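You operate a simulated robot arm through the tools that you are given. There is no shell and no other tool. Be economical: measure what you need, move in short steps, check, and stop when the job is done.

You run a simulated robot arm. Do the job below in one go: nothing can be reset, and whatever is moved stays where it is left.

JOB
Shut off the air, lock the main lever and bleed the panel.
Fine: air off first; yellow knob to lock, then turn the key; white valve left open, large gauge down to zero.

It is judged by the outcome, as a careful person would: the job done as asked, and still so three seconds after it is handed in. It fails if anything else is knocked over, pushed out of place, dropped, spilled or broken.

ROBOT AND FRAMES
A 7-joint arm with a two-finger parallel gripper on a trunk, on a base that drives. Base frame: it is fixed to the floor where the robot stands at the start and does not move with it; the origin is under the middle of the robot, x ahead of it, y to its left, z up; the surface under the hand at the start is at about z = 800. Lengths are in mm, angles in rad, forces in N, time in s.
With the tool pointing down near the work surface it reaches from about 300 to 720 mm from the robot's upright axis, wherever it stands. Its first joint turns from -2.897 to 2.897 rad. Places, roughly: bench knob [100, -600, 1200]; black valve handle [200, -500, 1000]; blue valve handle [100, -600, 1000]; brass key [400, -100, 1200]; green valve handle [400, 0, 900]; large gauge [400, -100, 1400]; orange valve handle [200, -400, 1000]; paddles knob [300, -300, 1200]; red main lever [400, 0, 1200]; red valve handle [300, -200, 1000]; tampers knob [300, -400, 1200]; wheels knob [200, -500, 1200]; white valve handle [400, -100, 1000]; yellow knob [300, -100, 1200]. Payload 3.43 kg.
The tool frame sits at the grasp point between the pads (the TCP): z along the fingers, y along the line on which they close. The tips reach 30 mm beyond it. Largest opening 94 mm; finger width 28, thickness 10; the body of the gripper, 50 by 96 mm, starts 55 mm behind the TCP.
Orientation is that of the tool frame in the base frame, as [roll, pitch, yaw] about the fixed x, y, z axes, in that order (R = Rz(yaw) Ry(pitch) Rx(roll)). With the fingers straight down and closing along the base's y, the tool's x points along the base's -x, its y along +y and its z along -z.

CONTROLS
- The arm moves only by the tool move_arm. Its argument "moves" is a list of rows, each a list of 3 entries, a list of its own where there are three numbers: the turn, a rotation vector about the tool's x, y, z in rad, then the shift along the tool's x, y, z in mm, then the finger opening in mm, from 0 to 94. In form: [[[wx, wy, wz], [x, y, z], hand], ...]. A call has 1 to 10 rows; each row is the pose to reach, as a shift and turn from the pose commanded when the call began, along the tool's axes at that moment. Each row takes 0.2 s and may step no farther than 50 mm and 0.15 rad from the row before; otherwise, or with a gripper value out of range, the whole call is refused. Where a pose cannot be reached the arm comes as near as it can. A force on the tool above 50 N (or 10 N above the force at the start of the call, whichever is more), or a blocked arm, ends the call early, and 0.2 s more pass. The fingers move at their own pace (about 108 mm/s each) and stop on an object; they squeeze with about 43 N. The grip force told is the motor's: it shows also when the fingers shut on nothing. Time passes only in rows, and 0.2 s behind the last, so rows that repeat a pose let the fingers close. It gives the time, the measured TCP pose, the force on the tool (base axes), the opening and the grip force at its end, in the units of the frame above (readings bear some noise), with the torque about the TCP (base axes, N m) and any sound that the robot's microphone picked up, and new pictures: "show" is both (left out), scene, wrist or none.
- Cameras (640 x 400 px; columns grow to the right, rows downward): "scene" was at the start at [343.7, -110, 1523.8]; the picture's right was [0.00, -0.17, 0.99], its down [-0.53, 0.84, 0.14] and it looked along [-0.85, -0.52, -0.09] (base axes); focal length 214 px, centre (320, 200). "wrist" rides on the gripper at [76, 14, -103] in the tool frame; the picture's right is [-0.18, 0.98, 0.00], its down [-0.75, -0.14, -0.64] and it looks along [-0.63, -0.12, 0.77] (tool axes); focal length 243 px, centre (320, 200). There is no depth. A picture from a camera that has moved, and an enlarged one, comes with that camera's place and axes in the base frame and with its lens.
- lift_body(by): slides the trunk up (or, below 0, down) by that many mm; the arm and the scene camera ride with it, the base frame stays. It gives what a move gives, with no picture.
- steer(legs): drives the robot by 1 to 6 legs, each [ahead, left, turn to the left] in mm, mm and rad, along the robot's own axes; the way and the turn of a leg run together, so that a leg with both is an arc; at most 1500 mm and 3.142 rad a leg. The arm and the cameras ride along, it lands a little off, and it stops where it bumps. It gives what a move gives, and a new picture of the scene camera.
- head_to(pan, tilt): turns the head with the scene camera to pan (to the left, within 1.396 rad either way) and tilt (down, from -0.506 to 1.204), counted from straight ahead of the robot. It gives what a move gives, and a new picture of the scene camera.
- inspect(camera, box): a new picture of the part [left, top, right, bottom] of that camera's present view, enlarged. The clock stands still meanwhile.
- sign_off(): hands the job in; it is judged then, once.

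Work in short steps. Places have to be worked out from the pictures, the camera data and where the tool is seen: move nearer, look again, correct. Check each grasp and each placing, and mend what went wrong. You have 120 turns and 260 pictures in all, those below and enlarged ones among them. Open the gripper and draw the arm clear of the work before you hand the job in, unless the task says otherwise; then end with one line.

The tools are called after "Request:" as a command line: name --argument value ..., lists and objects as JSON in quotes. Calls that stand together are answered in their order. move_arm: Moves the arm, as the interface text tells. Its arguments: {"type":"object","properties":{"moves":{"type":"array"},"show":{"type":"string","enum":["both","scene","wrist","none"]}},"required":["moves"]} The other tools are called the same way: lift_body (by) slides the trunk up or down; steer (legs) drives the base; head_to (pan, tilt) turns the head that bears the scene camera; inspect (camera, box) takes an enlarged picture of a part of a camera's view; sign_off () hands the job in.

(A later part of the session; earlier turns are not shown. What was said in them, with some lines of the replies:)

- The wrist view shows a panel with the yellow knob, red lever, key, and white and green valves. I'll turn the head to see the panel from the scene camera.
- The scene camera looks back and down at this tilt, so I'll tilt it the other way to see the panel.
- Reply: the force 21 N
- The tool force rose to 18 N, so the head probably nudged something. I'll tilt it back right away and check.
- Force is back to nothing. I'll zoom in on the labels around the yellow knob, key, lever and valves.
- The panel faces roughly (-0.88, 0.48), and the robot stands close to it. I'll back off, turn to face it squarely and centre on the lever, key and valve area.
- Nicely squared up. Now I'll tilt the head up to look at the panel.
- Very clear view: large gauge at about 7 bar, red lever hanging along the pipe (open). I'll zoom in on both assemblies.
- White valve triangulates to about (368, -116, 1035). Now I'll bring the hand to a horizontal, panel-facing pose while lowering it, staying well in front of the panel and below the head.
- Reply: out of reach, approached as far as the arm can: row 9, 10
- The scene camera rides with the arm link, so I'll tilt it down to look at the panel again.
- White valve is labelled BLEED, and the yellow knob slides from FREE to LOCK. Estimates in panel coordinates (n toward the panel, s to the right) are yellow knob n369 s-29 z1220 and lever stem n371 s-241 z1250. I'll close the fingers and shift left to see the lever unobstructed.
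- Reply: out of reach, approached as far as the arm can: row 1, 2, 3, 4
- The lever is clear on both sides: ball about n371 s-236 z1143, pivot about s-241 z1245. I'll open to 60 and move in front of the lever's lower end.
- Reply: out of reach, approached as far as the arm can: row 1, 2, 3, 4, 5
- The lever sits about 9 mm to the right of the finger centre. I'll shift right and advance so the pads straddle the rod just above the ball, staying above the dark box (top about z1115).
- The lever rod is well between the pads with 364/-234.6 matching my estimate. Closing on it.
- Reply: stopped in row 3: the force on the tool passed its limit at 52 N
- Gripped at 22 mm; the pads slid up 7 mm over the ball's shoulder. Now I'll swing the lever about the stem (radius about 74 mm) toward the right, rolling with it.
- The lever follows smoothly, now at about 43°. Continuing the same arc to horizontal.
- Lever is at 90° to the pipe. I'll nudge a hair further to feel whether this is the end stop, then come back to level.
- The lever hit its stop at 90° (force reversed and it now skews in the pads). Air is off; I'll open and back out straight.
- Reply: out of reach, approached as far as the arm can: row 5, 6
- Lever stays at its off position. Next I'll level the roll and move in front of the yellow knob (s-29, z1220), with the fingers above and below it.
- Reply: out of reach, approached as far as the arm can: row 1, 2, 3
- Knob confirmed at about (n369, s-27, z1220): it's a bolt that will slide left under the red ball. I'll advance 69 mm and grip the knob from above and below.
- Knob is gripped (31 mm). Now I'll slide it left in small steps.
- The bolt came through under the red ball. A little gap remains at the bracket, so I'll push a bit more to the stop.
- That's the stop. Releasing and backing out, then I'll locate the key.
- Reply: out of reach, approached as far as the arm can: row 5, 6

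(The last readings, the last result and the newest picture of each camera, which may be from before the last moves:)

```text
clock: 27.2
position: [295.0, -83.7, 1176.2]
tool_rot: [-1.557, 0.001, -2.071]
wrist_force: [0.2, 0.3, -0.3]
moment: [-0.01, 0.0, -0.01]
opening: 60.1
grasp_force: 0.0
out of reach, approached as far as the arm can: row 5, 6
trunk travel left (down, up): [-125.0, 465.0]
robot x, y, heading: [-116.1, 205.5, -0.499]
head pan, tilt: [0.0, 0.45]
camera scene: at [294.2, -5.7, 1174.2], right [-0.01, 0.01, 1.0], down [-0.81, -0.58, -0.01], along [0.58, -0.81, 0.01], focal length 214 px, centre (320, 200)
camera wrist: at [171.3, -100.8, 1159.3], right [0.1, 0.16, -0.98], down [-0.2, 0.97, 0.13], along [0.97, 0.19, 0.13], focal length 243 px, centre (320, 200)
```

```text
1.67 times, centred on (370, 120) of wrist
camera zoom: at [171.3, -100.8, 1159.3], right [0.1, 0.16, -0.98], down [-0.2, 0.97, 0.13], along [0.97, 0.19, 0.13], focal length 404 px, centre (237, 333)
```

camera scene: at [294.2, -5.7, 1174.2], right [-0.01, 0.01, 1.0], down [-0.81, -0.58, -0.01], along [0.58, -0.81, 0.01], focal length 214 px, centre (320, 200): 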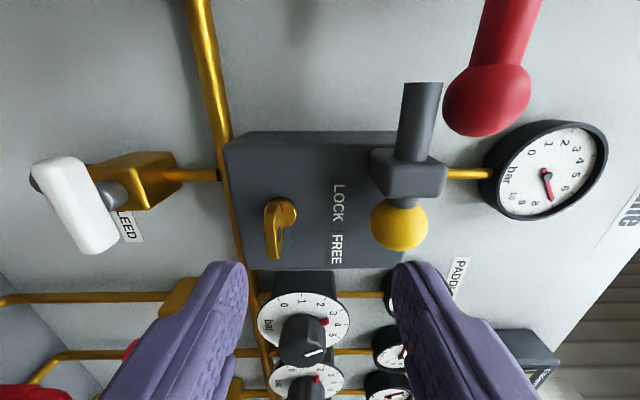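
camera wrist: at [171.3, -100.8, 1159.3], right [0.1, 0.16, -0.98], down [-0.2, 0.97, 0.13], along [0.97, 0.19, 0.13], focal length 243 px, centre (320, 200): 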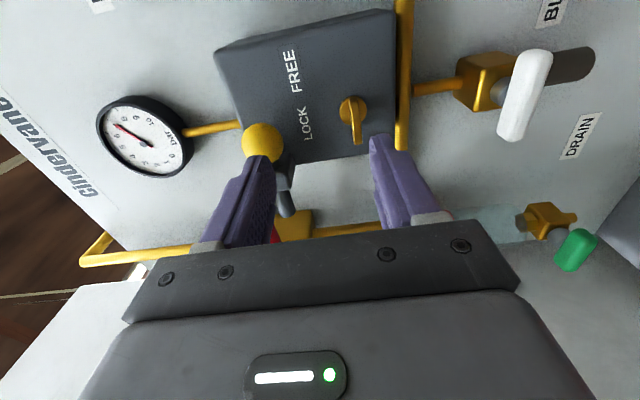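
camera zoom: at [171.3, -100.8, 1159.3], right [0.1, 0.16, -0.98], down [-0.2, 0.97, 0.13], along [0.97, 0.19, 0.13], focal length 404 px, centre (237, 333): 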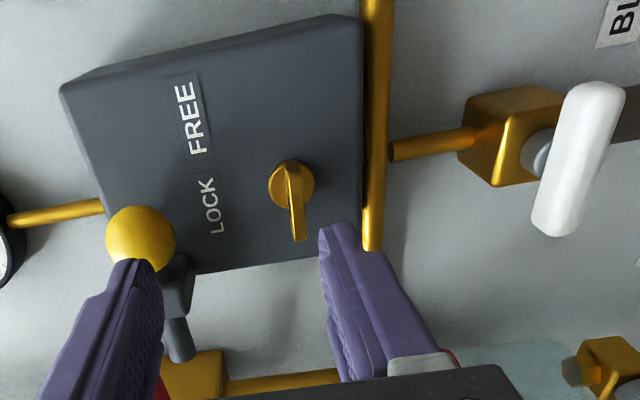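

Bolt stays at LOCK. The key bow lies flat at about n355 s-70 z1150. I'll drop level with it and then advance to straddle it.

Request:
move_arm --moves '[[[0, 0, 0], [-2, 14, 0], 50], [[0, 0, 0], [-2, 26, 0], 50], [[0, 0, 0], [-2, 26, 15], 50], [[0, 0, 0], [-2, 26, 30], 50]]'

Request:
inspect --camera "scene" --box '[200, 120, 440, 320]'

```text
clock: 28.2
position: [324.4, -94.4, 1149.2]
tool_rot: [-1.558, 0.0, -2.069]
wrist_force: [0.3, 0.1, 0.1]
moment: [0.0, -0.01, 0.02]
opening: 50.0
grasp_force: 0.0
out of reach, approached as far as the arm can: row 1, 2
trunk travel left (down, up): [-125.0, 465.0]
robot x, y, heading: [-111.8, 202.0, -0.501]
head pan, tilt: [0.0, 0.45]
camera scene: at [321.7, -17.5, 1148.3], right [-0.01, 0.01, 1.0], down [-0.81, -0.58, -0.01], along [0.58, -0.81, 0.01], focal length 214 px, centre (320, 200)
camera wrist: at [198.7, -112.6, 1133.5], right [0.1, 0.16, -0.98], down [-0.2, 0.97, 0.13], along [0.97, 0.19, 0.13], focal length 243 px, centre (320, 200)
```

scene: 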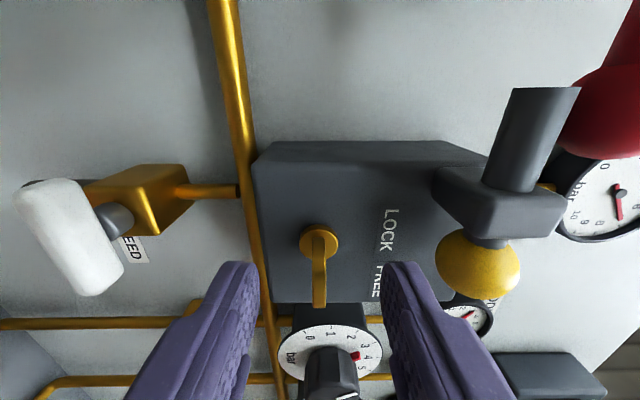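
wrist: 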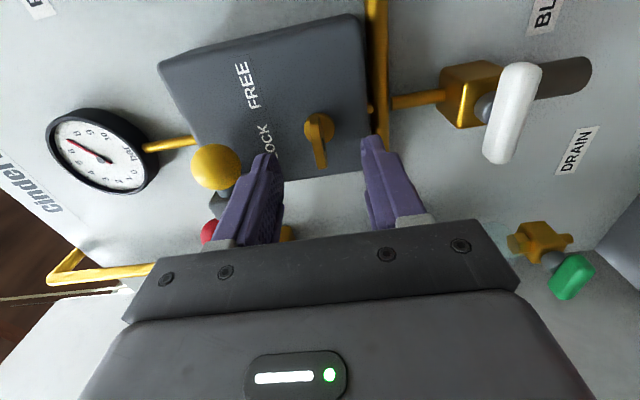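

```text
2.00 times, centred on (320, 220) of scene
camera zoom: at [321.7, -17.5, 1148.3], right [-0.01, 0.01, 1.0], down [-0.81, -0.58, -0.01], along [0.58, -0.81, 0.01], focal length 429 px, centre (320, 160)
```

zoom: 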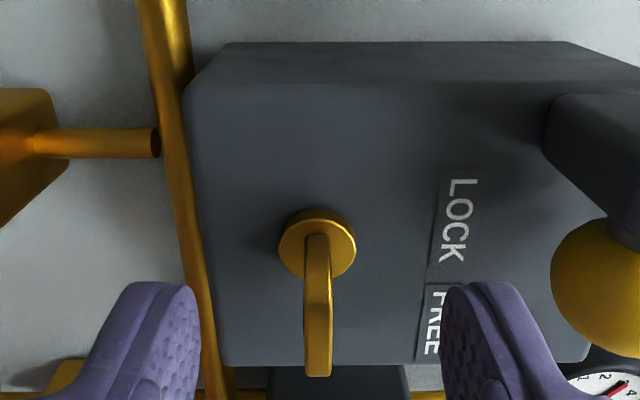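

Key axis is about s-64.5, bow end about n343, level with the TCP. I'll shift right 8, advance 17 and close on the bow.

Request:
move_arm --moves '[[[0, 0, 0], [8, 0, 8], 50], [[0, 0, 0], [8, 0, 17], 50], [[0, 0, 0], [8, 0, 17], 2], [[0, 0, 0], [8, 0, 17], 2], [[0, 0, 0], [8, 0, 17], 2]]'

```text
clock: 29.4
position: [335.1, -109.8, 1149.9]
tool_rot: [-1.558, 0.002, -2.07]
wrist_force: [0.9, -1.0, 2.1]
moment: [0.41, 0.7, 0.28]
opening: 6.0
grasp_force: 40.1
trunk travel left (down, up): [-125.0, 465.0]
robot x, y, heading: [-112.9, 202.5, -0.496]
head pan, tilt: [0.0, 0.45]
camera scene: at [332.8, -32.7, 1148.0], right [-0.01, 0.01, 1.0], down [-0.81, -0.58, -0.01], along [0.58, -0.81, 0.01], focal length 214 px, centre (320, 200)
camera wrist: at [209.9, -127.8, 1133.2], right [0.1, 0.16, -0.98], down [-0.2, 0.97, 0.13], along [0.97, 0.19, 0.13], focal length 243 px, centre (320, 200)
```

scene: 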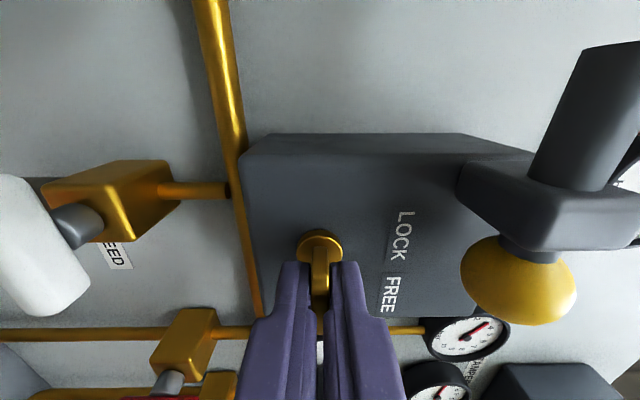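
wrist: 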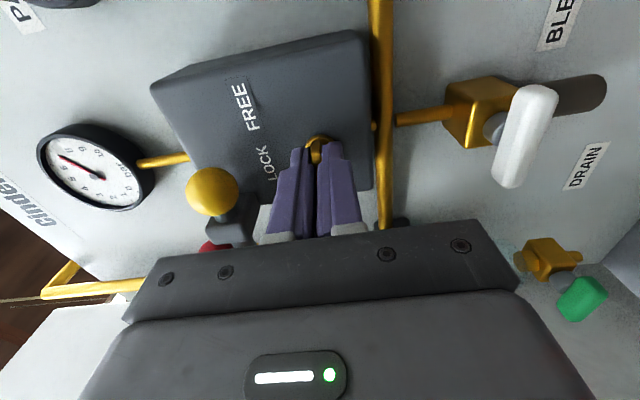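

Bow gripped (6 mm). I'll turn clockwise gently and watch the resistance.

Request:
move_arm --moves '[[[0, 0, 0.12], [0, 0, 0], 2], [[0, 0, 0.24], [0, 0, 0], 2], [[0, 0, 0.36], [0, 0, 0], 2]]'

```text
clock: 30.2
position: [336.5, -109.8, 1148.8]
tool_rot: [-1.558, 0.362, -2.065]
wrist_force: [2.2, 0.4, 0.1]
moment: [0.55, 1.09, -0.85]
opening: 5.9
grasp_force: 40.5
trunk travel left (down, up): [-125.0, 465.0]
robot x, y, heading: [-110.0, 206.2, -0.498]
head pan, tilt: [0.0, 0.45]
camera scene: at [330.5, -36.3, 1171.7], right [-0.18, -0.31, 0.93], down [-0.78, -0.53, -0.32], along [0.6, -0.79, -0.14], focal length 214 px, centre (320, 200)
camera wrist: at [215.0, -119.0, 1106.8], right [0.26, 0.45, -0.85], down [-0.25, 0.88, 0.39], along [0.93, 0.12, 0.34], focal length 243 px, centre (320, 200)
```

scene: 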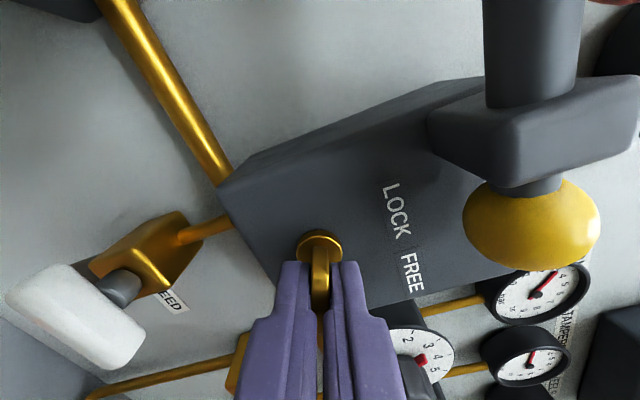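
wrist: 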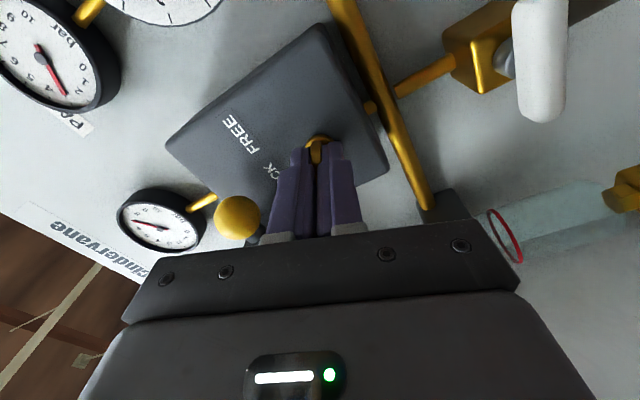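

The key turns freely clockwise. Continuing to a full quarter turn.

Request:
move_arm --moves '[[[0, 0, 0.15], [0, 0, 0], 2], [[0, 0, 0.3], [0, 0, 0], 2], [[0, 0, 0.45], [0, 0, 0], 2], [[0, 0, 0.6], [0, 0, 0], 2], [[0, 0, 0.75], [0, 0, 0], 2], [[0, 0, 0.9], [0, 0, 0], 2], [[0, 0, 1.05], [0, 0, 0], 2], [[0, 0, 1.21], [0, 0, 0], 2]]'

```text
refused: row 8 steps farther than a row can; nothing moved
```

Row 8 was a hair over the step limit, so I'll retry with 1.2.

Request:
move_arm --moves '[[[0, 0, 0.15], [0, 0, 0], 2], [[0, 0, 0.3], [0, 0, 0], 2], [[0, 0, 0.45], [0, 0, 0], 2], [[0, 0, 0.6], [0, 0, 0], 2], [[0, 0, 0.75], [0, 0, 0], 2], [[0, 0, 0.9], [0, 0, 0], 2], [[0, 0, 1.05], [0, 0, 0], 2], [[0, 0, 1.2], [0, 0, 0], 2]]'

```text
clock: 32.0
position: [336.8, -109.2, 1148.2]
tool_rot: [-0.697, 1.56, -1.195]
wrist_force: [-3.0, 11.3, -24.6]
moment: [0.41, 0.76, 0.92]
opening: 5.9
grasp_force: 39.8
trunk travel left (down, up): [-125.0, 465.0]
robot x, y, heading: [-116.1, 204.8, -0.5]
head pan, tilt: [0.0, 0.45]
camera scene: at [300.6, -90.6, 1215.0], right [-0.48, -0.88, 0.01], down [-0.38, 0.2, -0.9], along [0.79, -0.43, -0.43], focal length 214 px, centre (320, 200)
camera wrist: at [254.1, -47.8, 1070.3], right [0.47, 0.87, 0.18], down [-0.63, 0.19, 0.75], along [0.61, -0.46, 0.64], focal length 243 px, centre (320, 200)
```

scene: 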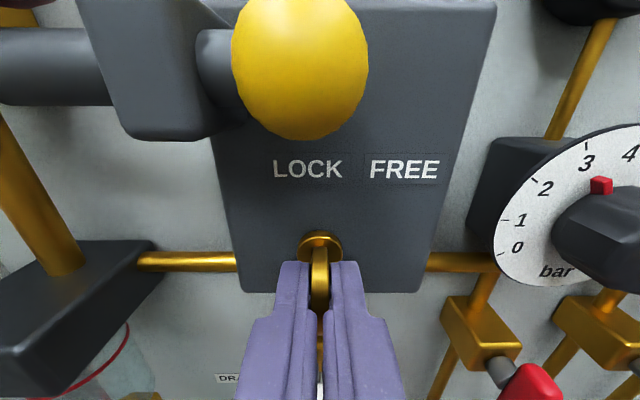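
wrist: 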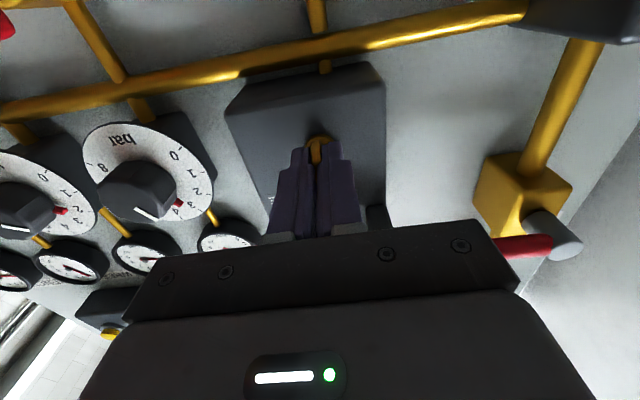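

Key is at a quarter turn. I'll release, back off and check it stays.

Request:
move_arm --moves '[[[0, 0, 0], [0, 0, 0], 40], [[0, 0, 0], [0, 0, 0], 50], [[0, 0, 0], [0, 0, -20], 50], [[0, 0, 0], [0, 0, -45], 50], [[0, 0, 0], [0, 0, -65], 50]]'

Request:
inspect --camera "scene" --box '[140, 60, 500, 300]'

```text
clock: 33.2
position: [293.9, -90.8, 1150.0]
tool_rot: [-0.665, 1.555, -1.165]
wrist_force: [0.0, 0.3, -0.1]
moment: [0.01, 0.01, 0.0]
opening: 49.8
grasp_force: 0.1
out of reach, approached as far as the arm can: row 5
trunk travel left (down, up): [-125.0, 465.0]
robot x, y, heading: [-113.0, 204.8, -0.501]
head pan, tilt: [0.0, 0.45]
camera scene: at [259.0, -72.9, 1217.4], right [-0.48, -0.88, 0.01], down [-0.38, 0.2, -0.91], along [0.79, -0.44, -0.42], focal length 214 px, centre (320, 200)
camera wrist: at [212.9, -30.7, 1072.4], right [0.47, 0.87, 0.17], down [-0.64, 0.19, 0.75], along [0.61, -0.46, 0.64], focal length 243 px, centre (320, 200)
```

scene: 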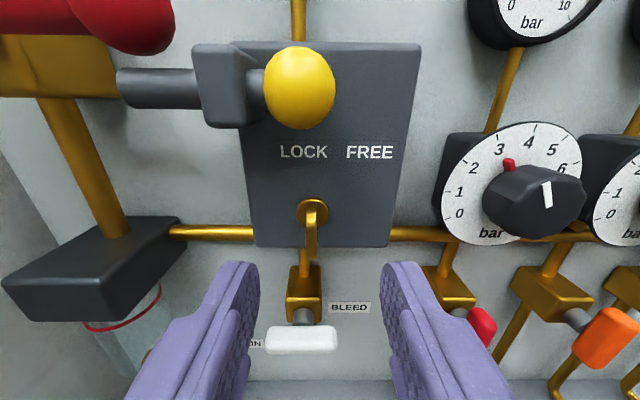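
wrist: 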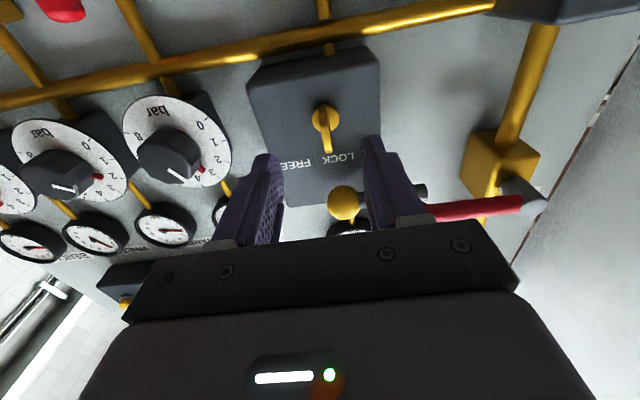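

```text
1.67 times, centred on (320, 180) of scene
camera zoom: at [259.0, -72.9, 1217.4], right [-0.48, -0.88, 0.01], down [-0.38, 0.2, -0.91], along [0.79, -0.44, -0.42], focal length 358 px, centre (320, 233)
```

zoom: 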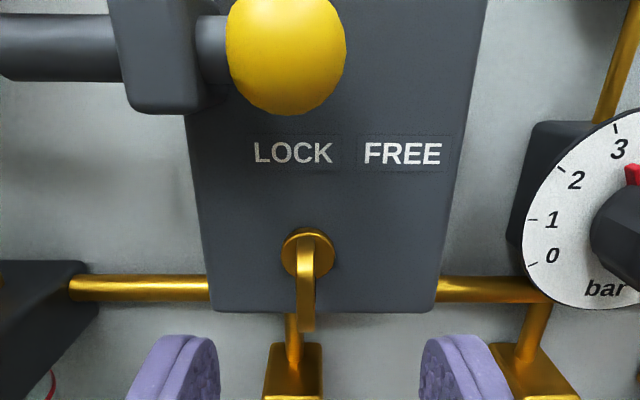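

Key is vertical with the knob at LOCK and the lever off. The white handle's horizontal bar triangulates to n380 s-75 z1025. I'll roll back a quarter turn and drop down in front of it.

Request:
move_arm --moves '[[[0, 0, -0.15], [12, 1, 0], 50], [[0, 0, -0.3], [25, 3, 0], 50], [[0, 0, -0.45], [37, 4, 0], 50], [[0, 0, -0.6], [50, 6, 0], 50], [[0, 0, -0.75], [62, 7, 0], 50], [[0, 0, -0.9], [75, 9, 0], 50], [[0, 0, -1.05], [88, 10, 0], 50], [[0, 0, -1.2], [100, 12, 0], 50], [[0, 0, -1.35], [113, 13, 0], 50], [[0, 0, -1.5], [125, 14, 0], 50]]'

Request:
inspect --camera "scene" --box '[160, 80, 480, 320]'

```text
clock: 35.4
position: [302.5, -80.7, 1025.2]
tool_rot: [-1.557, 0.057, -2.069]
wrist_force: [-0.6, -0.6, -0.2]
moment: [0.05, -0.02, -0.03]
opening: 50.1
grasp_force: 0.0
trunk travel left (down, up): [-125.0, 465.0]
robot x, y, heading: [-111.4, 201.4, -0.499]
head pan, tilt: [0.0, 0.45]
camera scene: at [299.9, -3.4, 1027.7], right [-0.04, -0.04, 1.0], down [-0.81, -0.58, -0.06], along [0.58, -0.81, -0.01], focal length 214 px, centre (320, 200)
camera wrist: at [177.6, -97.7, 1004.6], right [0.13, 0.2, -0.97], down [-0.21, 0.96, 0.18], along [0.97, 0.18, 0.17], focal length 243 px, centre (320, 200)
```

scene: 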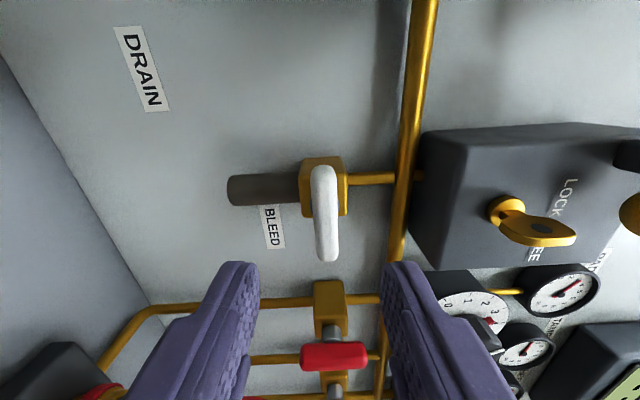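
wrist: 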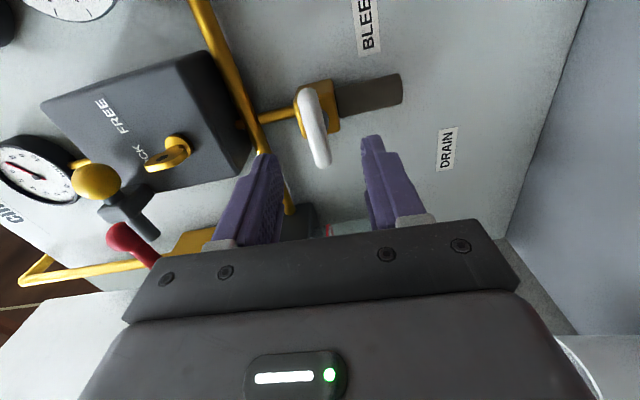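

```text
1.67 times, centred on (320, 200) of scene
camera zoom: at [299.9, -3.4, 1027.7], right [-0.04, -0.04, 1.0], down [-0.81, -0.58, -0.06], along [0.58, -0.81, -0.01], focal length 358 px, centre (320, 200)
```

zoom: 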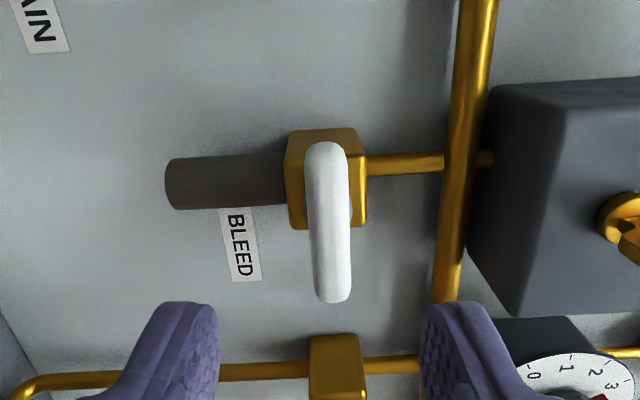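

Handle is centred between the fingers (n about 383, z1028). I'll finish the roll, advance 62 and grip the bar.

Request:
move_arm --moves '[[[0, 0, -0.057], [-1, -3, 20], 50], [[0, 0, -0.057], [-1, -3, 42], 50], [[0, 0, -0.057], [-1, -3, 62], 50], [[0, 0, -0.057], [-1, -3, 62], 12], [[0, 0, -0.057], [-1, -3, 62], 12], [[0, 0, -0.057], [-1, -3, 62], 12]]'

```text
clock: 36.8
position: [357.6, -110.6, 1029.3]
tool_rot: [-1.554, 0.004, -2.071]
wrist_force: [5.3, -3.1, 12.9]
moment: [-0.07, -0.17, -0.19]
opening: 19.8
grasp_force: 45.4
trunk travel left (down, up): [-125.0, 465.0]
robot x, y, heading: [-115.2, 206.6, -0.498]
head pan, tilt: [0.0, 0.45]
camera scene: at [354.9, -33.1, 1028.0], right [-0.02, 0.0, 1.0], down [-0.81, -0.58, -0.01], along [0.58, -0.81, 0.01], focal length 214 px, centre (320, 200)
camera wrist: at [232.0, -128.1, 1012.6], right [0.1, 0.16, -0.98], down [-0.2, 0.97, 0.13], along [0.97, 0.19, 0.13], focal length 243 px, centre (320, 200)
```

scene: 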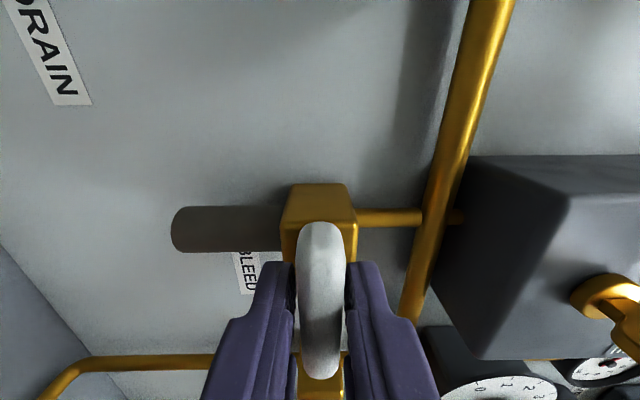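
wrist: 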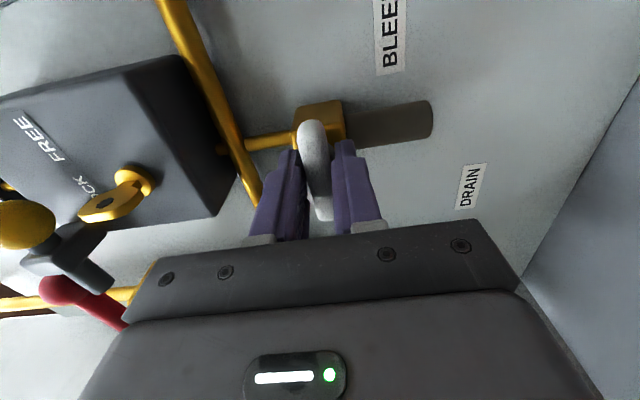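

Bar gripped (20 mm). Rolling clockwise will bring the head up near the key, so I'll first tuck the head in with tilt 0.6 and then turn gently.

Request:
head_to --pan 0 --tilt 0.6

Request:
move_arm --moves '[[[0, 0, 0.12], [0, 0, 0], 12], [[0, 0, 0.24], [0, 0, 0], 12], [[0, 0, 0.36], [0, 0, 0], 12]]'

```text
clock: 37.5
position: [357.9, -110.4, 1030.2]
tool_rot: [-1.555, 0.002, -2.069]
wrist_force: [9.6, -6.5, 19.1]
moment: [-0.13, -0.3, -0.24]
opening: 19.8
grasp_force: 45.0
trunk travel left (down, up): [-125.0, 465.0]
robot x, y, heading: [-112.2, 204.2, -0.498]
head pan, tilt: [0.0, 0.6]
camera scene: at [345.3, -43.2, 1027.8], right [-0.02, 0.0, 1.0], down [-0.89, -0.45, -0.01], along [0.45, -0.89, 0.01], focal length 214 px, centre (320, 200)
```

scene: 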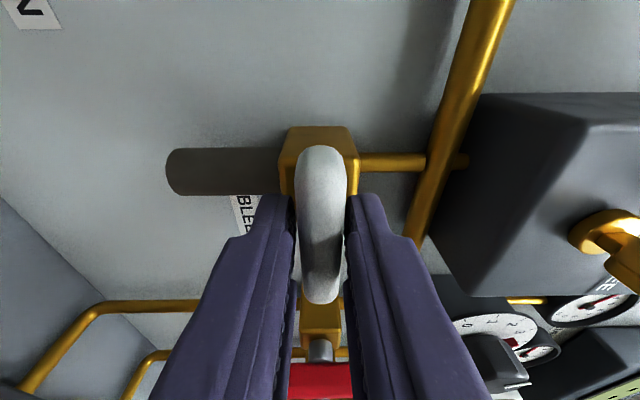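

```text
clock: 38.3
position: [358.3, -107.8, 1029.4]
tool_rot: [-1.553, 0.363, -2.061]
wrist_force: [6.9, 1.7, 24.0]
moment: [-1.47, 1.62, -0.13]
opening: 25.0
grasp_force: 45.0
trunk travel left (down, up): [-125.0, 465.0]
robot x, y, heading: [-114.5, 207.5, -0.502]
head pan, tilt: [0.0, 0.6]
camera scene: at [343.3, -43.7, 1047.4], right [-0.18, -0.31, 0.93], down [-0.86, -0.41, -0.3], along [0.48, -0.86, -0.19], focal length 214 px, centre (320, 200)
camera wrist: at [237.3, -117.1, 986.9], right [0.26, 0.45, -0.85], down [-0.26, 0.88, 0.39], along [0.93, 0.12, 0.35], focal length 243 px, centre (320, 200)
```

scene: 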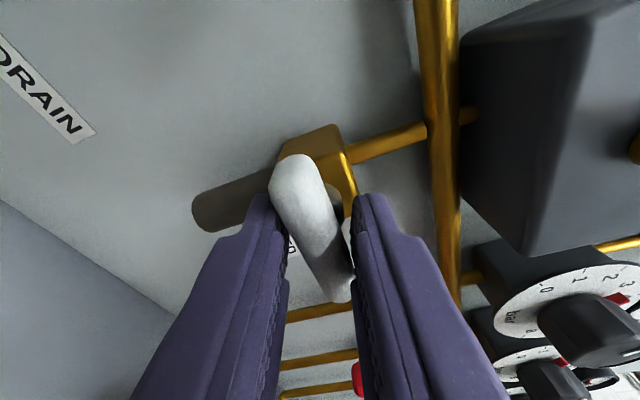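
wrist: 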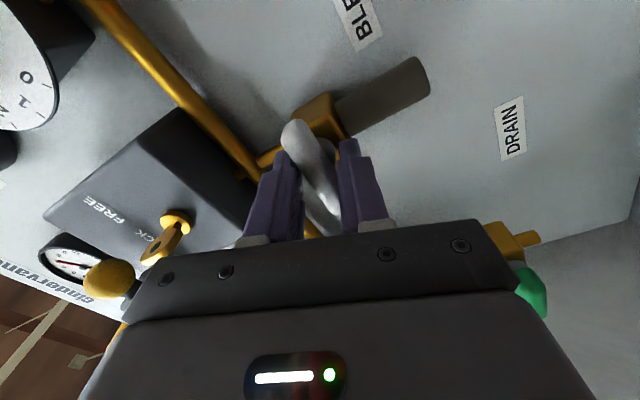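

The fingers skewed on the bar (20 to 25 mm) and the handle didn't move, so clockwise is its closed stop. I'll turn back and go counter-clockwise.

Request:
move_arm --moves '[[[0, 0, -0.12], [0, 0, 0], 12], [[0, 0, -0.24], [0, 0, 0], 12], [[0, 0, -0.36], [0, 0, 0], 12], [[0, 0, -0.5], [0, 0, 0], 12], [[0, 0, -0.65], [0, 0, 0], 12], [[0, 0, -0.8], [0, 0, 0], 12]]'

```text
clock: 39.7
position: [357.0, -108.9, 1029.1]
tool_rot: [-1.555, -0.439, -2.077]
wrist_force: [2.0, 1.6, 18.3]
moment: [-0.08, -0.18, 0.42]
opening: 19.5
grasp_force: 44.7
trunk travel left (down, up): [-125.0, 465.0]
robot x, y, heading: [-112.2, 202.6, -0.497]
head pan, tilt: [0.0, 0.6]
camera scene: at [342.4, -46.7, 1004.8], right [0.19, 0.38, 0.91], down [-0.86, -0.38, 0.34], along [0.48, -0.84, 0.25], focal length 214 px, centre (320, 200)
camera wrist: at [231.4, -125.6, 1047.1], right [-0.11, -0.23, -0.97], down [-0.21, 0.96, -0.2], along [0.97, 0.18, -0.15], focal length 243 px, centre (320, 200)
```

scene: 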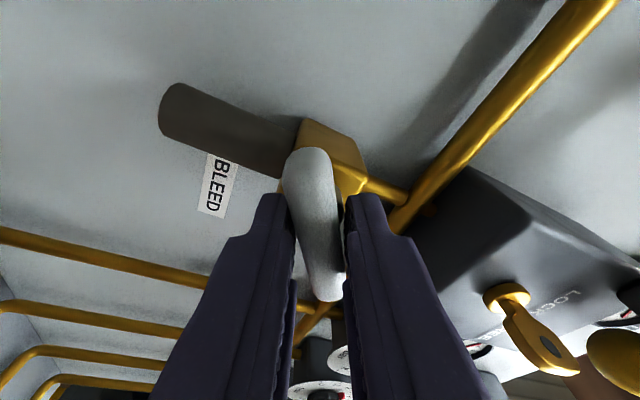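
wrist: 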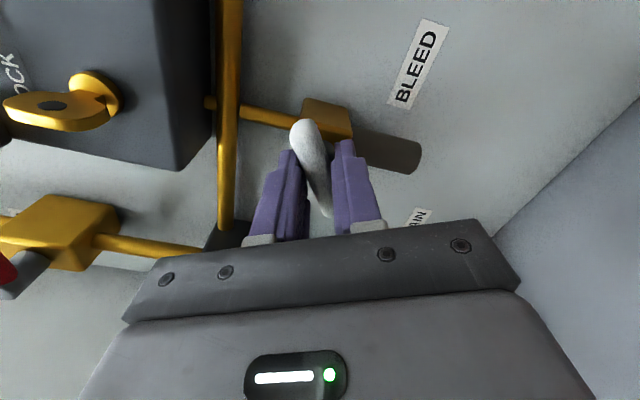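

The handle follows this way. Continuing counter-clockwise toward vertical.

Request:
move_arm --moves '[[[0, 0, -0.15], [0, 0, 0], 12], [[0, 0, -0.3], [0, 0, 0], 12], [[0, 0, -0.45], [0, 0, 0], 12], [[0, 0, -0.6], [0, 0, 0], 12], [[0, 0, -0.75], [0, 0, 0], 12]]'

```text
clock: 40.9
position: [357.2, -108.3, 1029.7]
tool_rot: [-1.532, -1.187, -2.109]
wrist_force: [2.2, 5.2, 17.4]
moment: [-0.42, -0.81, -0.21]
opening: 19.7
grasp_force: 45.4
trunk travel left (down, up): [-125.0, 465.0]
robot x, y, heading: [-115.2, 202.7, -0.502]
head pan, tilt: [0.0, 0.6]
camera scene: at [329.0, -72.0, 977.5], right [0.44, 0.82, 0.37], down [-0.65, 0.01, 0.76], along [0.62, -0.58, 0.54], focal length 214 px, centre (320, 200)
camera wrist: at [247.0, -95.4, 1093.2], right [-0.4, -0.74, -0.54], down [-0.36, 0.66, -0.66], along [0.85, -0.07, -0.53], focal length 243 px, centre (320, 200)
```

scene: 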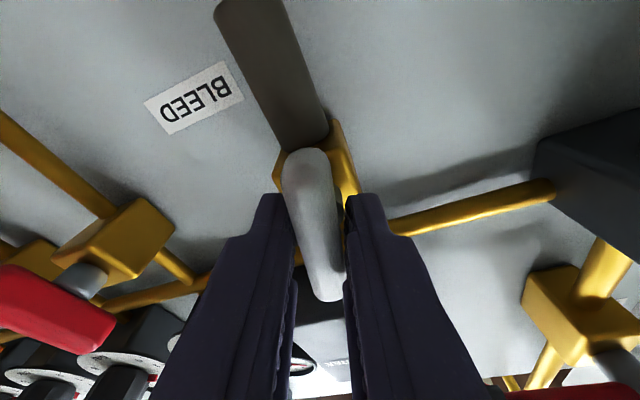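
wrist: 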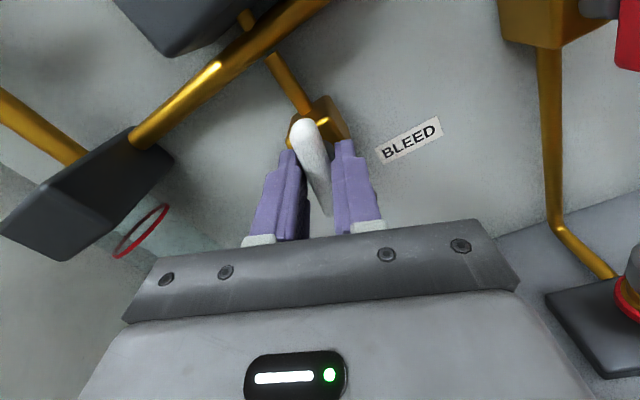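

Good, at 1.19 rad and no joint limit yet. I'll finish to 90° and slightly past to make up for the small slip.

Request:
move_arm --moves '[[[0, 0, -0.13], [0, 0, 0], 12], [[0, 0, -0.26], [0, 0, 0], 12], [[0, 0, -0.4], [0, 0, 0], 12], [[0, 0, -0.5], [0, 0, 0], 12]]'

```text
clock: 41.9
position: [356.6, -108.2, 1028.1]
tool_rot: [1.497, -1.454, 1.144]
wrist_force: [-4.0, 8.9, -3.0]
moment: [0.16, 0.15, 0.22]
opening: 20.0
grasp_force: 44.5
trunk travel left (down, up): [-125.0, 465.0]
robot x, y, heading: [-114.4, 203.1, -0.503]
head pan, tilt: [0.0, 0.6]
camera scene: at [316.0, -95.5, 972.2], right [0.48, 0.87, -0.12], down [-0.46, 0.36, 0.81], along [0.75, -0.33, 0.57], focal length 214 px, centre (320, 200)
camera wrist: at [264.8, -63.6, 1103.8], right [-0.48, -0.88, -0.07], down [-0.53, 0.35, -0.77], along [0.7, -0.33, -0.63], focal length 243 px, centre (320, 200)
```

scene: 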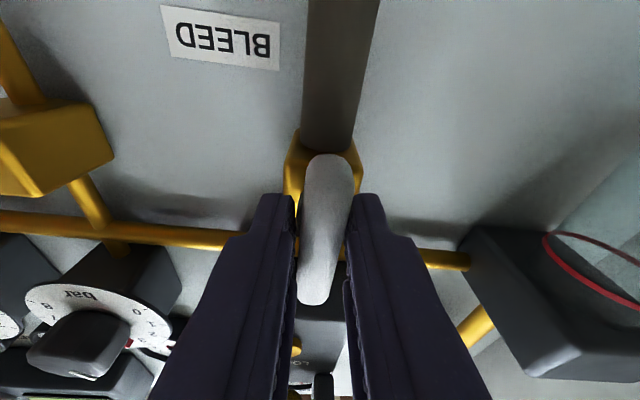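
wrist: 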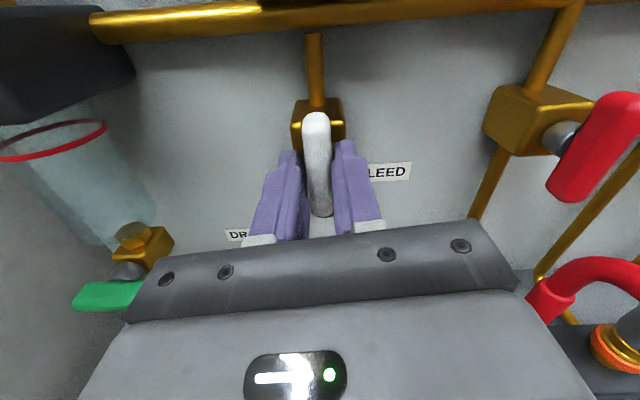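

Handle is vertical, in line with the outlet, and at its stop. I'll release, back off and check the gauge.

Request:
move_arm --moves '[[[0, 0, 0], [0, 0, 0], 40], [[0, 0, 0], [0, 0, 0], 55], [[0, 0, 0], [0, 0, -25], 55], [[0, 0, 0], [0, 0, -55], 55], [[0, 0, 0], [0, 0, -85], 55]]'

```text
clock: 43.1
position: [289.3, -75.3, 1023.5]
tool_rot: [1.463, -1.453, 1.179]
wrist_force: [0.3, 0.7, -1.4]
moment: [0.01, -0.02, 0.0]
opening: 55.0
grasp_force: 0.2
out of reach, approached as far as the arm can: row 5
trunk travel left (down, up): [-125.0, 465.0]
robot x, y, heading: [-113.2, 204.0, -0.499]
head pan, tilt: [0.0, 0.6]
camera scene: at [248.8, -62.5, 968.3], right [0.48, 0.87, -0.11], down [-0.46, 0.36, 0.81], along [0.75, -0.33, 0.57], focal length 214 px, centre (320, 200)
camera wrist: at [197.0, -30.8, 1099.7], right [-0.48, -0.88, -0.07], down [-0.53, 0.35, -0.77], along [0.7, -0.33, -0.63], focal length 243 px, centre (320, 200)
```

scene: 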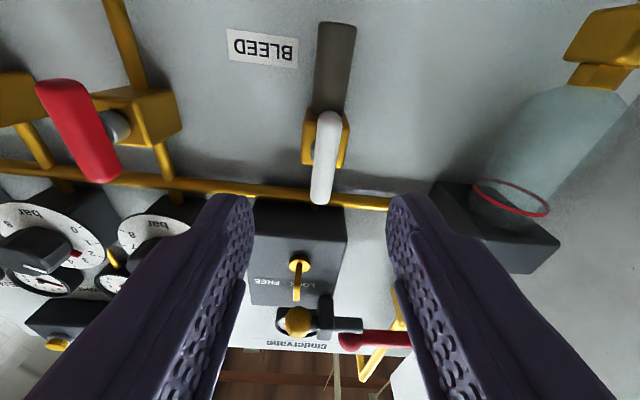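
wrist: 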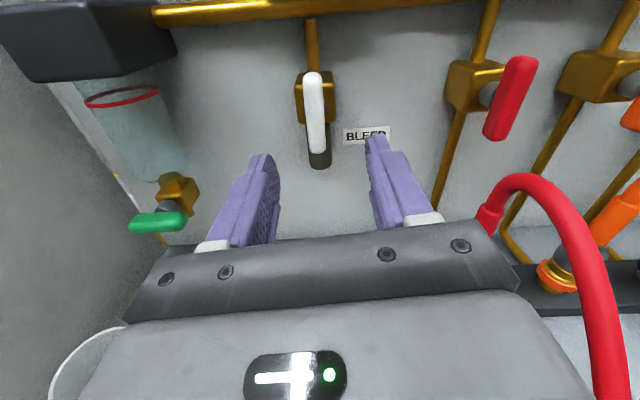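

White handle is upright beside the outlet. I'll drive the robot back clear of the panel to see everything, including the large gauge.

Request:
steer --legs '[[-300, 0, 0]]'

Request:
inspect --camera "scene" --box '[220, 60, 420, 260]'

```text
clock: 45.1
position: [25.3, 68.9, 1024.5]
tool_rot: [1.456, -1.454, 1.183]
wrist_force: [-0.2, 0.3, -0.1]
moment: [-0.02, -0.02, 0.01]
opening: 55.1
grasp_force: 0.1
trunk travel left (down, up): [-125.0, 465.0]
robot x, y, heading: [-377.5, 347.1, -0.497]
head pan, tilt: [0.0, 0.6]
camera scene: at [-16.0, 82.3, 968.5], right [0.48, 0.87, -0.12], down [-0.46, 0.36, 0.81], along [0.75, -0.33, 0.57], focal length 214 px, centre (320, 200)
```

scene: 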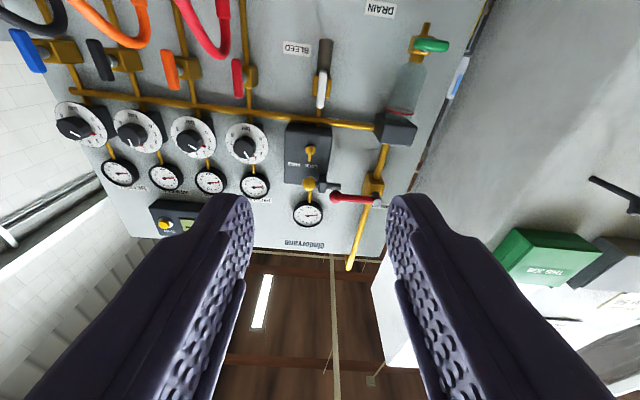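

```text
2.00 times, centred on (320, 160) of scene
camera zoom: at [-16.0, 82.3, 968.5], right [0.48, 0.87, -0.12], down [-0.46, 0.36, 0.81], along [0.75, -0.33, 0.57], focal length 429 px, centre (320, 280)
```

zoom: 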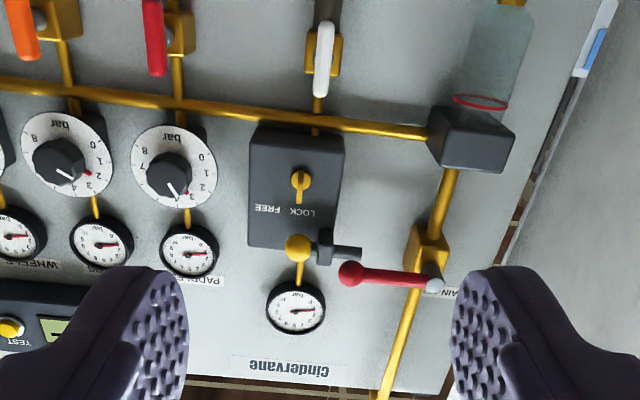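

All controls look right, and the gauge seems to be falling. I'll enlarge it.

Request:
inspect --camera "scene" --box '[285, 195, 330, 235]'

Request:
inspect --camera "scene" --box '[100, 110, 290, 230]'

```text
10.00 times, centred on (308, 215) of scene
camera zoom: at [-16.0, 82.3, 968.5], right [0.48, 0.87, -0.12], down [-0.46, 0.36, 0.81], along [0.75, -0.33, 0.57], focal length 2145 px, centre (445, 50)
```

zoom: 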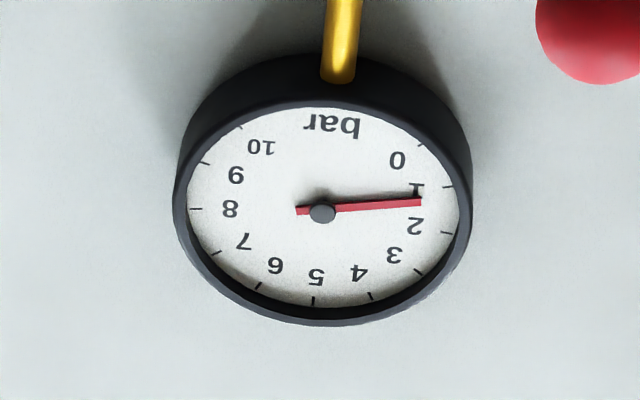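

```text
3.33 times, centred on (195, 170) of scene
camera zoom: at [-16.0, 82.3, 968.5], right [0.48, 0.87, -0.12], down [-0.46, 0.36, 0.81], along [0.75, -0.33, 0.57], focal length 715 px, centre (737, 300)
```

zoom: 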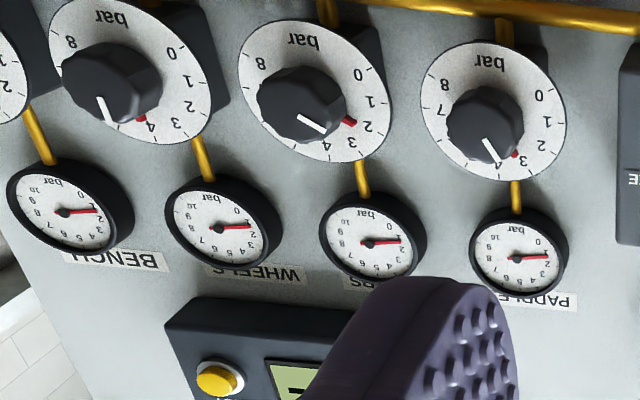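

The large gauge is down to about 1.4 bar and falling. I'll hold still and let it bleed down.

Request:
move_arm --moves '[[[0, 0, 0], [0, 0, 0], 55], [[0, 0, 0], [0, 0, 0], 55], [[0, 0, 0], [0, 0, 0], 55], [[0, 0, 0], [0, 0, 0], 55], [[0, 0, 0], [0, 0, 0], 55], [[0, 0, 0], [0, 0, 0], 55], [[0, 0, 0], [0, 0, 0], 55], [[0, 0, 0], [0, 0, 0], 55], [[0, 0, 0], [0, 0, 0], 55], [[0, 0, 0], [0, 0, 0], 55]]' --show "none"

Request:
move_arm --moves '[[[0, 0, 0], [0, 0, 0], 55], [[0, 0, 0], [0, 0, 0], 55], [[0, 0, 0], [0, 0, 0], 55], [[0, 0, 0], [0, 0, 0], 55], [[0, 0, 0], [0, 0, 0], 55], [[0, 0, 0], [0, 0, 0], 55], [[0, 0, 0], [0, 0, 0], 55], [[0, 0, 0], [0, 0, 0], 55], [[0, 0, 0], [0, 0, 0], 55], [[0, 0, 0], [0, 0, 0], 55]]' --show "none"

Request:
inspect --camera "scene" --box '[285, 195, 330, 235]'

Request:
inspect --camera "scene" --box '[280, 120, 390, 215]'

```text
clock: 47.3
position: [25.7, 69.2, 1024.8]
tool_rot: [1.458, -1.455, 1.182]
wrist_force: [-0.9, 0.7, -0.4]
moment: [0.02, 0.01, 0.0]
opening: 55.2
grasp_force: 0.0
trunk travel left (down, up): [-125.0, 465.0]
robot x, y, heading: [-376.9, 348.8, -0.499]
head pan, tilt: [0.0, 0.6]
```

```text
clock: 49.5
position: [24.7, 68.9, 1024.3]
tool_rot: [1.459, -1.457, 1.183]
wrist_force: [-0.3, 0.7, -0.7]
moment: [-0.01, 0.0, 0.03]
opening: 54.7
grasp_force: 0.1
trunk travel left (down, up): [-125.0, 465.0]
robot x, y, heading: [-378.9, 350.0, -0.5]
head pan, tilt: [0.0, 0.6]
```

```text
10.00 times, centred on (308, 215) of scene
camera zoom: at [-16.0, 82.3, 968.4], right [0.48, 0.87, -0.12], down [-0.46, 0.36, 0.81], along [0.75, -0.33, 0.57], focal length 2145 px, centre (445, 50)
```

zoom: 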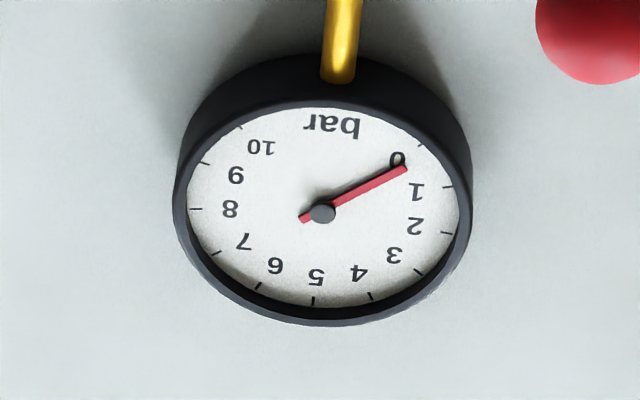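

```text
4.21 times, centred on (335, 168) of scene
camera zoom: at [-16.0, 82.3, 968.4], right [0.48, 0.87, -0.12], down [-0.46, 0.36, 0.81], along [0.75, -0.33, 0.57], focal length 903 px, centre (257, 337)
```

zoom: 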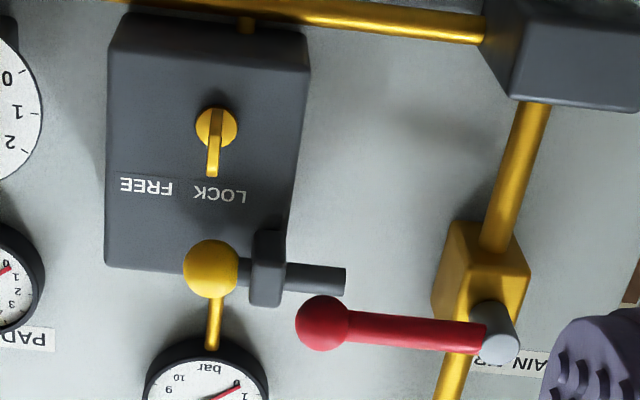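

About 0.4 bar left, so I'll wait a bit longer.

Request:
move_arm --moves '[[[0, 0, 0], [0, 0, 0], 55], [[0, 0, 0], [0, 0, 0], 55], [[0, 0, 0], [0, 0, 0], 55], [[0, 0, 0], [0, 0, 0], 55], [[0, 0, 0], [0, 0, 0], 55], [[0, 0, 0], [0, 0, 0], 55], [[0, 0, 0], [0, 0, 0], 55], [[0, 0, 0], [0, 0, 0], 55], [[0, 0, 0], [0, 0, 0], 55], [[0, 0, 0], [0, 0, 0], 55]]' --show "none"

Request:
move_arm --moves '[[[0, 0, 0], [0, 0, 0], 55], [[0, 0, 0], [0, 0, 0], 55], [[0, 0, 0], [0, 0, 0], 55], [[0, 0, 0], [0, 0, 0], 55], [[0, 0, 0], [0, 0, 0], 55], [[0, 0, 0], [0, 0, 0], 55], [[0, 0, 0], [0, 0, 0], 55], [[0, 0, 0], [0, 0, 0], 55], [[0, 0, 0], [0, 0, 0], 55], [[0, 0, 0], [0, 0, 0], 55]]' --show "none"

Request:
move_arm --moves '[[[0, 0, 0], [0, 0, 0], 55], [[0, 0, 0], [0, 0, 0], 55], [[0, 0, 0], [0, 0, 0], 55], [[0, 0, 0], [0, 0, 0], 55], [[0, 0, 0], [0, 0, 0], 55], [[0, 0, 0], [0, 0, 0], 55], [[0, 0, 0], [0, 0, 0], 55], [[0, 0, 0], [0, 0, 0], 55], [[0, 0, 0], [0, 0, 0], 55], [[0, 0, 0], [0, 0, 0], 55]]' --show "none"

Request:
inspect --camera "scene" --box '[285, 195, 330, 235]'

Request:
inspect --camera "scene" --box '[220, 20, 460, 230]'

```text
clock: 51.7
position: [24.8, 70.0, 1025.6]
tool_rot: [1.459, -1.455, 1.184]
wrist_force: [1.3, 0.3, 0.0]
moment: [-0.01, 0.01, 0.01]
opening: 55.1
grasp_force: 0.1
trunk travel left (down, up): [-125.0, 465.0]
robot x, y, heading: [-378.8, 349.2, -0.5]
head pan, tilt: [0.0, 0.6]
```

```text
clock: 53.9
position: [25.3, 69.8, 1024.8]
tool_rot: [1.456, -1.456, 1.184]
wrist_force: [-0.6, 0.8, -0.1]
moment: [-0.03, -0.02, -0.03]
opening: 54.8
grasp_force: 0.0
trunk travel left (down, up): [-125.0, 465.0]
robot x, y, heading: [-378.4, 350.2, -0.499]
head pan, tilt: [0.0, 0.6]
```

```text
clock: 56.1
position: [26.4, 69.0, 1025.7]
tool_rot: [1.458, -1.456, 1.182]
wrist_force: [0.4, -0.2, 0.0]
moment: [0.02, -0.01, -0.01]
opening: 54.8
grasp_force: 0.1
trunk travel left (down, up): [-125.0, 465.0]
robot x, y, heading: [-377.4, 344.9, -0.499]
head pan, tilt: [0.0, 0.6]
```

```text
10.00 times, centred on (308, 215) of scene
camera zoom: at [-16.0, 82.3, 968.5], right [0.48, 0.87, -0.12], down [-0.46, 0.36, 0.81], along [0.75, -0.33, 0.57], focal length 2145 px, centre (445, 50)
```

zoom: 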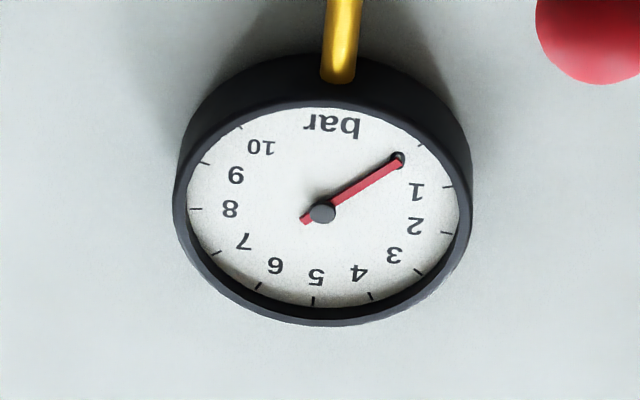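

```text
1.90 times, centred on (340, 125) of scene
camera zoom: at [-16.0, 82.3, 968.5], right [0.48, 0.87, -0.12], down [-0.46, 0.36, 0.81], along [0.75, -0.33, 0.57], focal length 408 px, centre (282, 343)
```

zoom: 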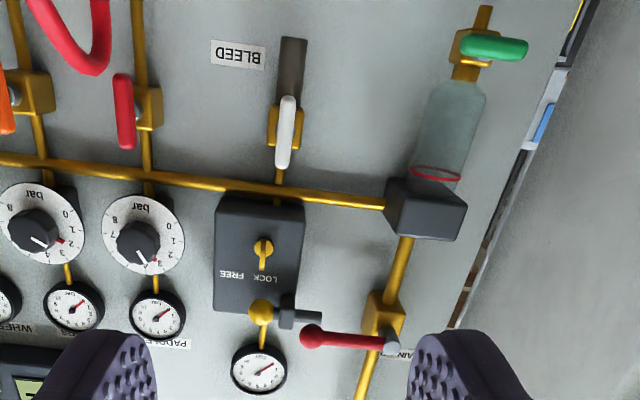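

The large gauge is at zero, the lever is off, the bolt is at LOCK with the key turned, the white valve is open, and the hand is empty and clear. Handing in.

Request:
sign_off

```text
The job is handed in.
```

The air is off, the main lever is locked with the yellow knob and key, the white bleed valve is open, and the large gauge reads zero.
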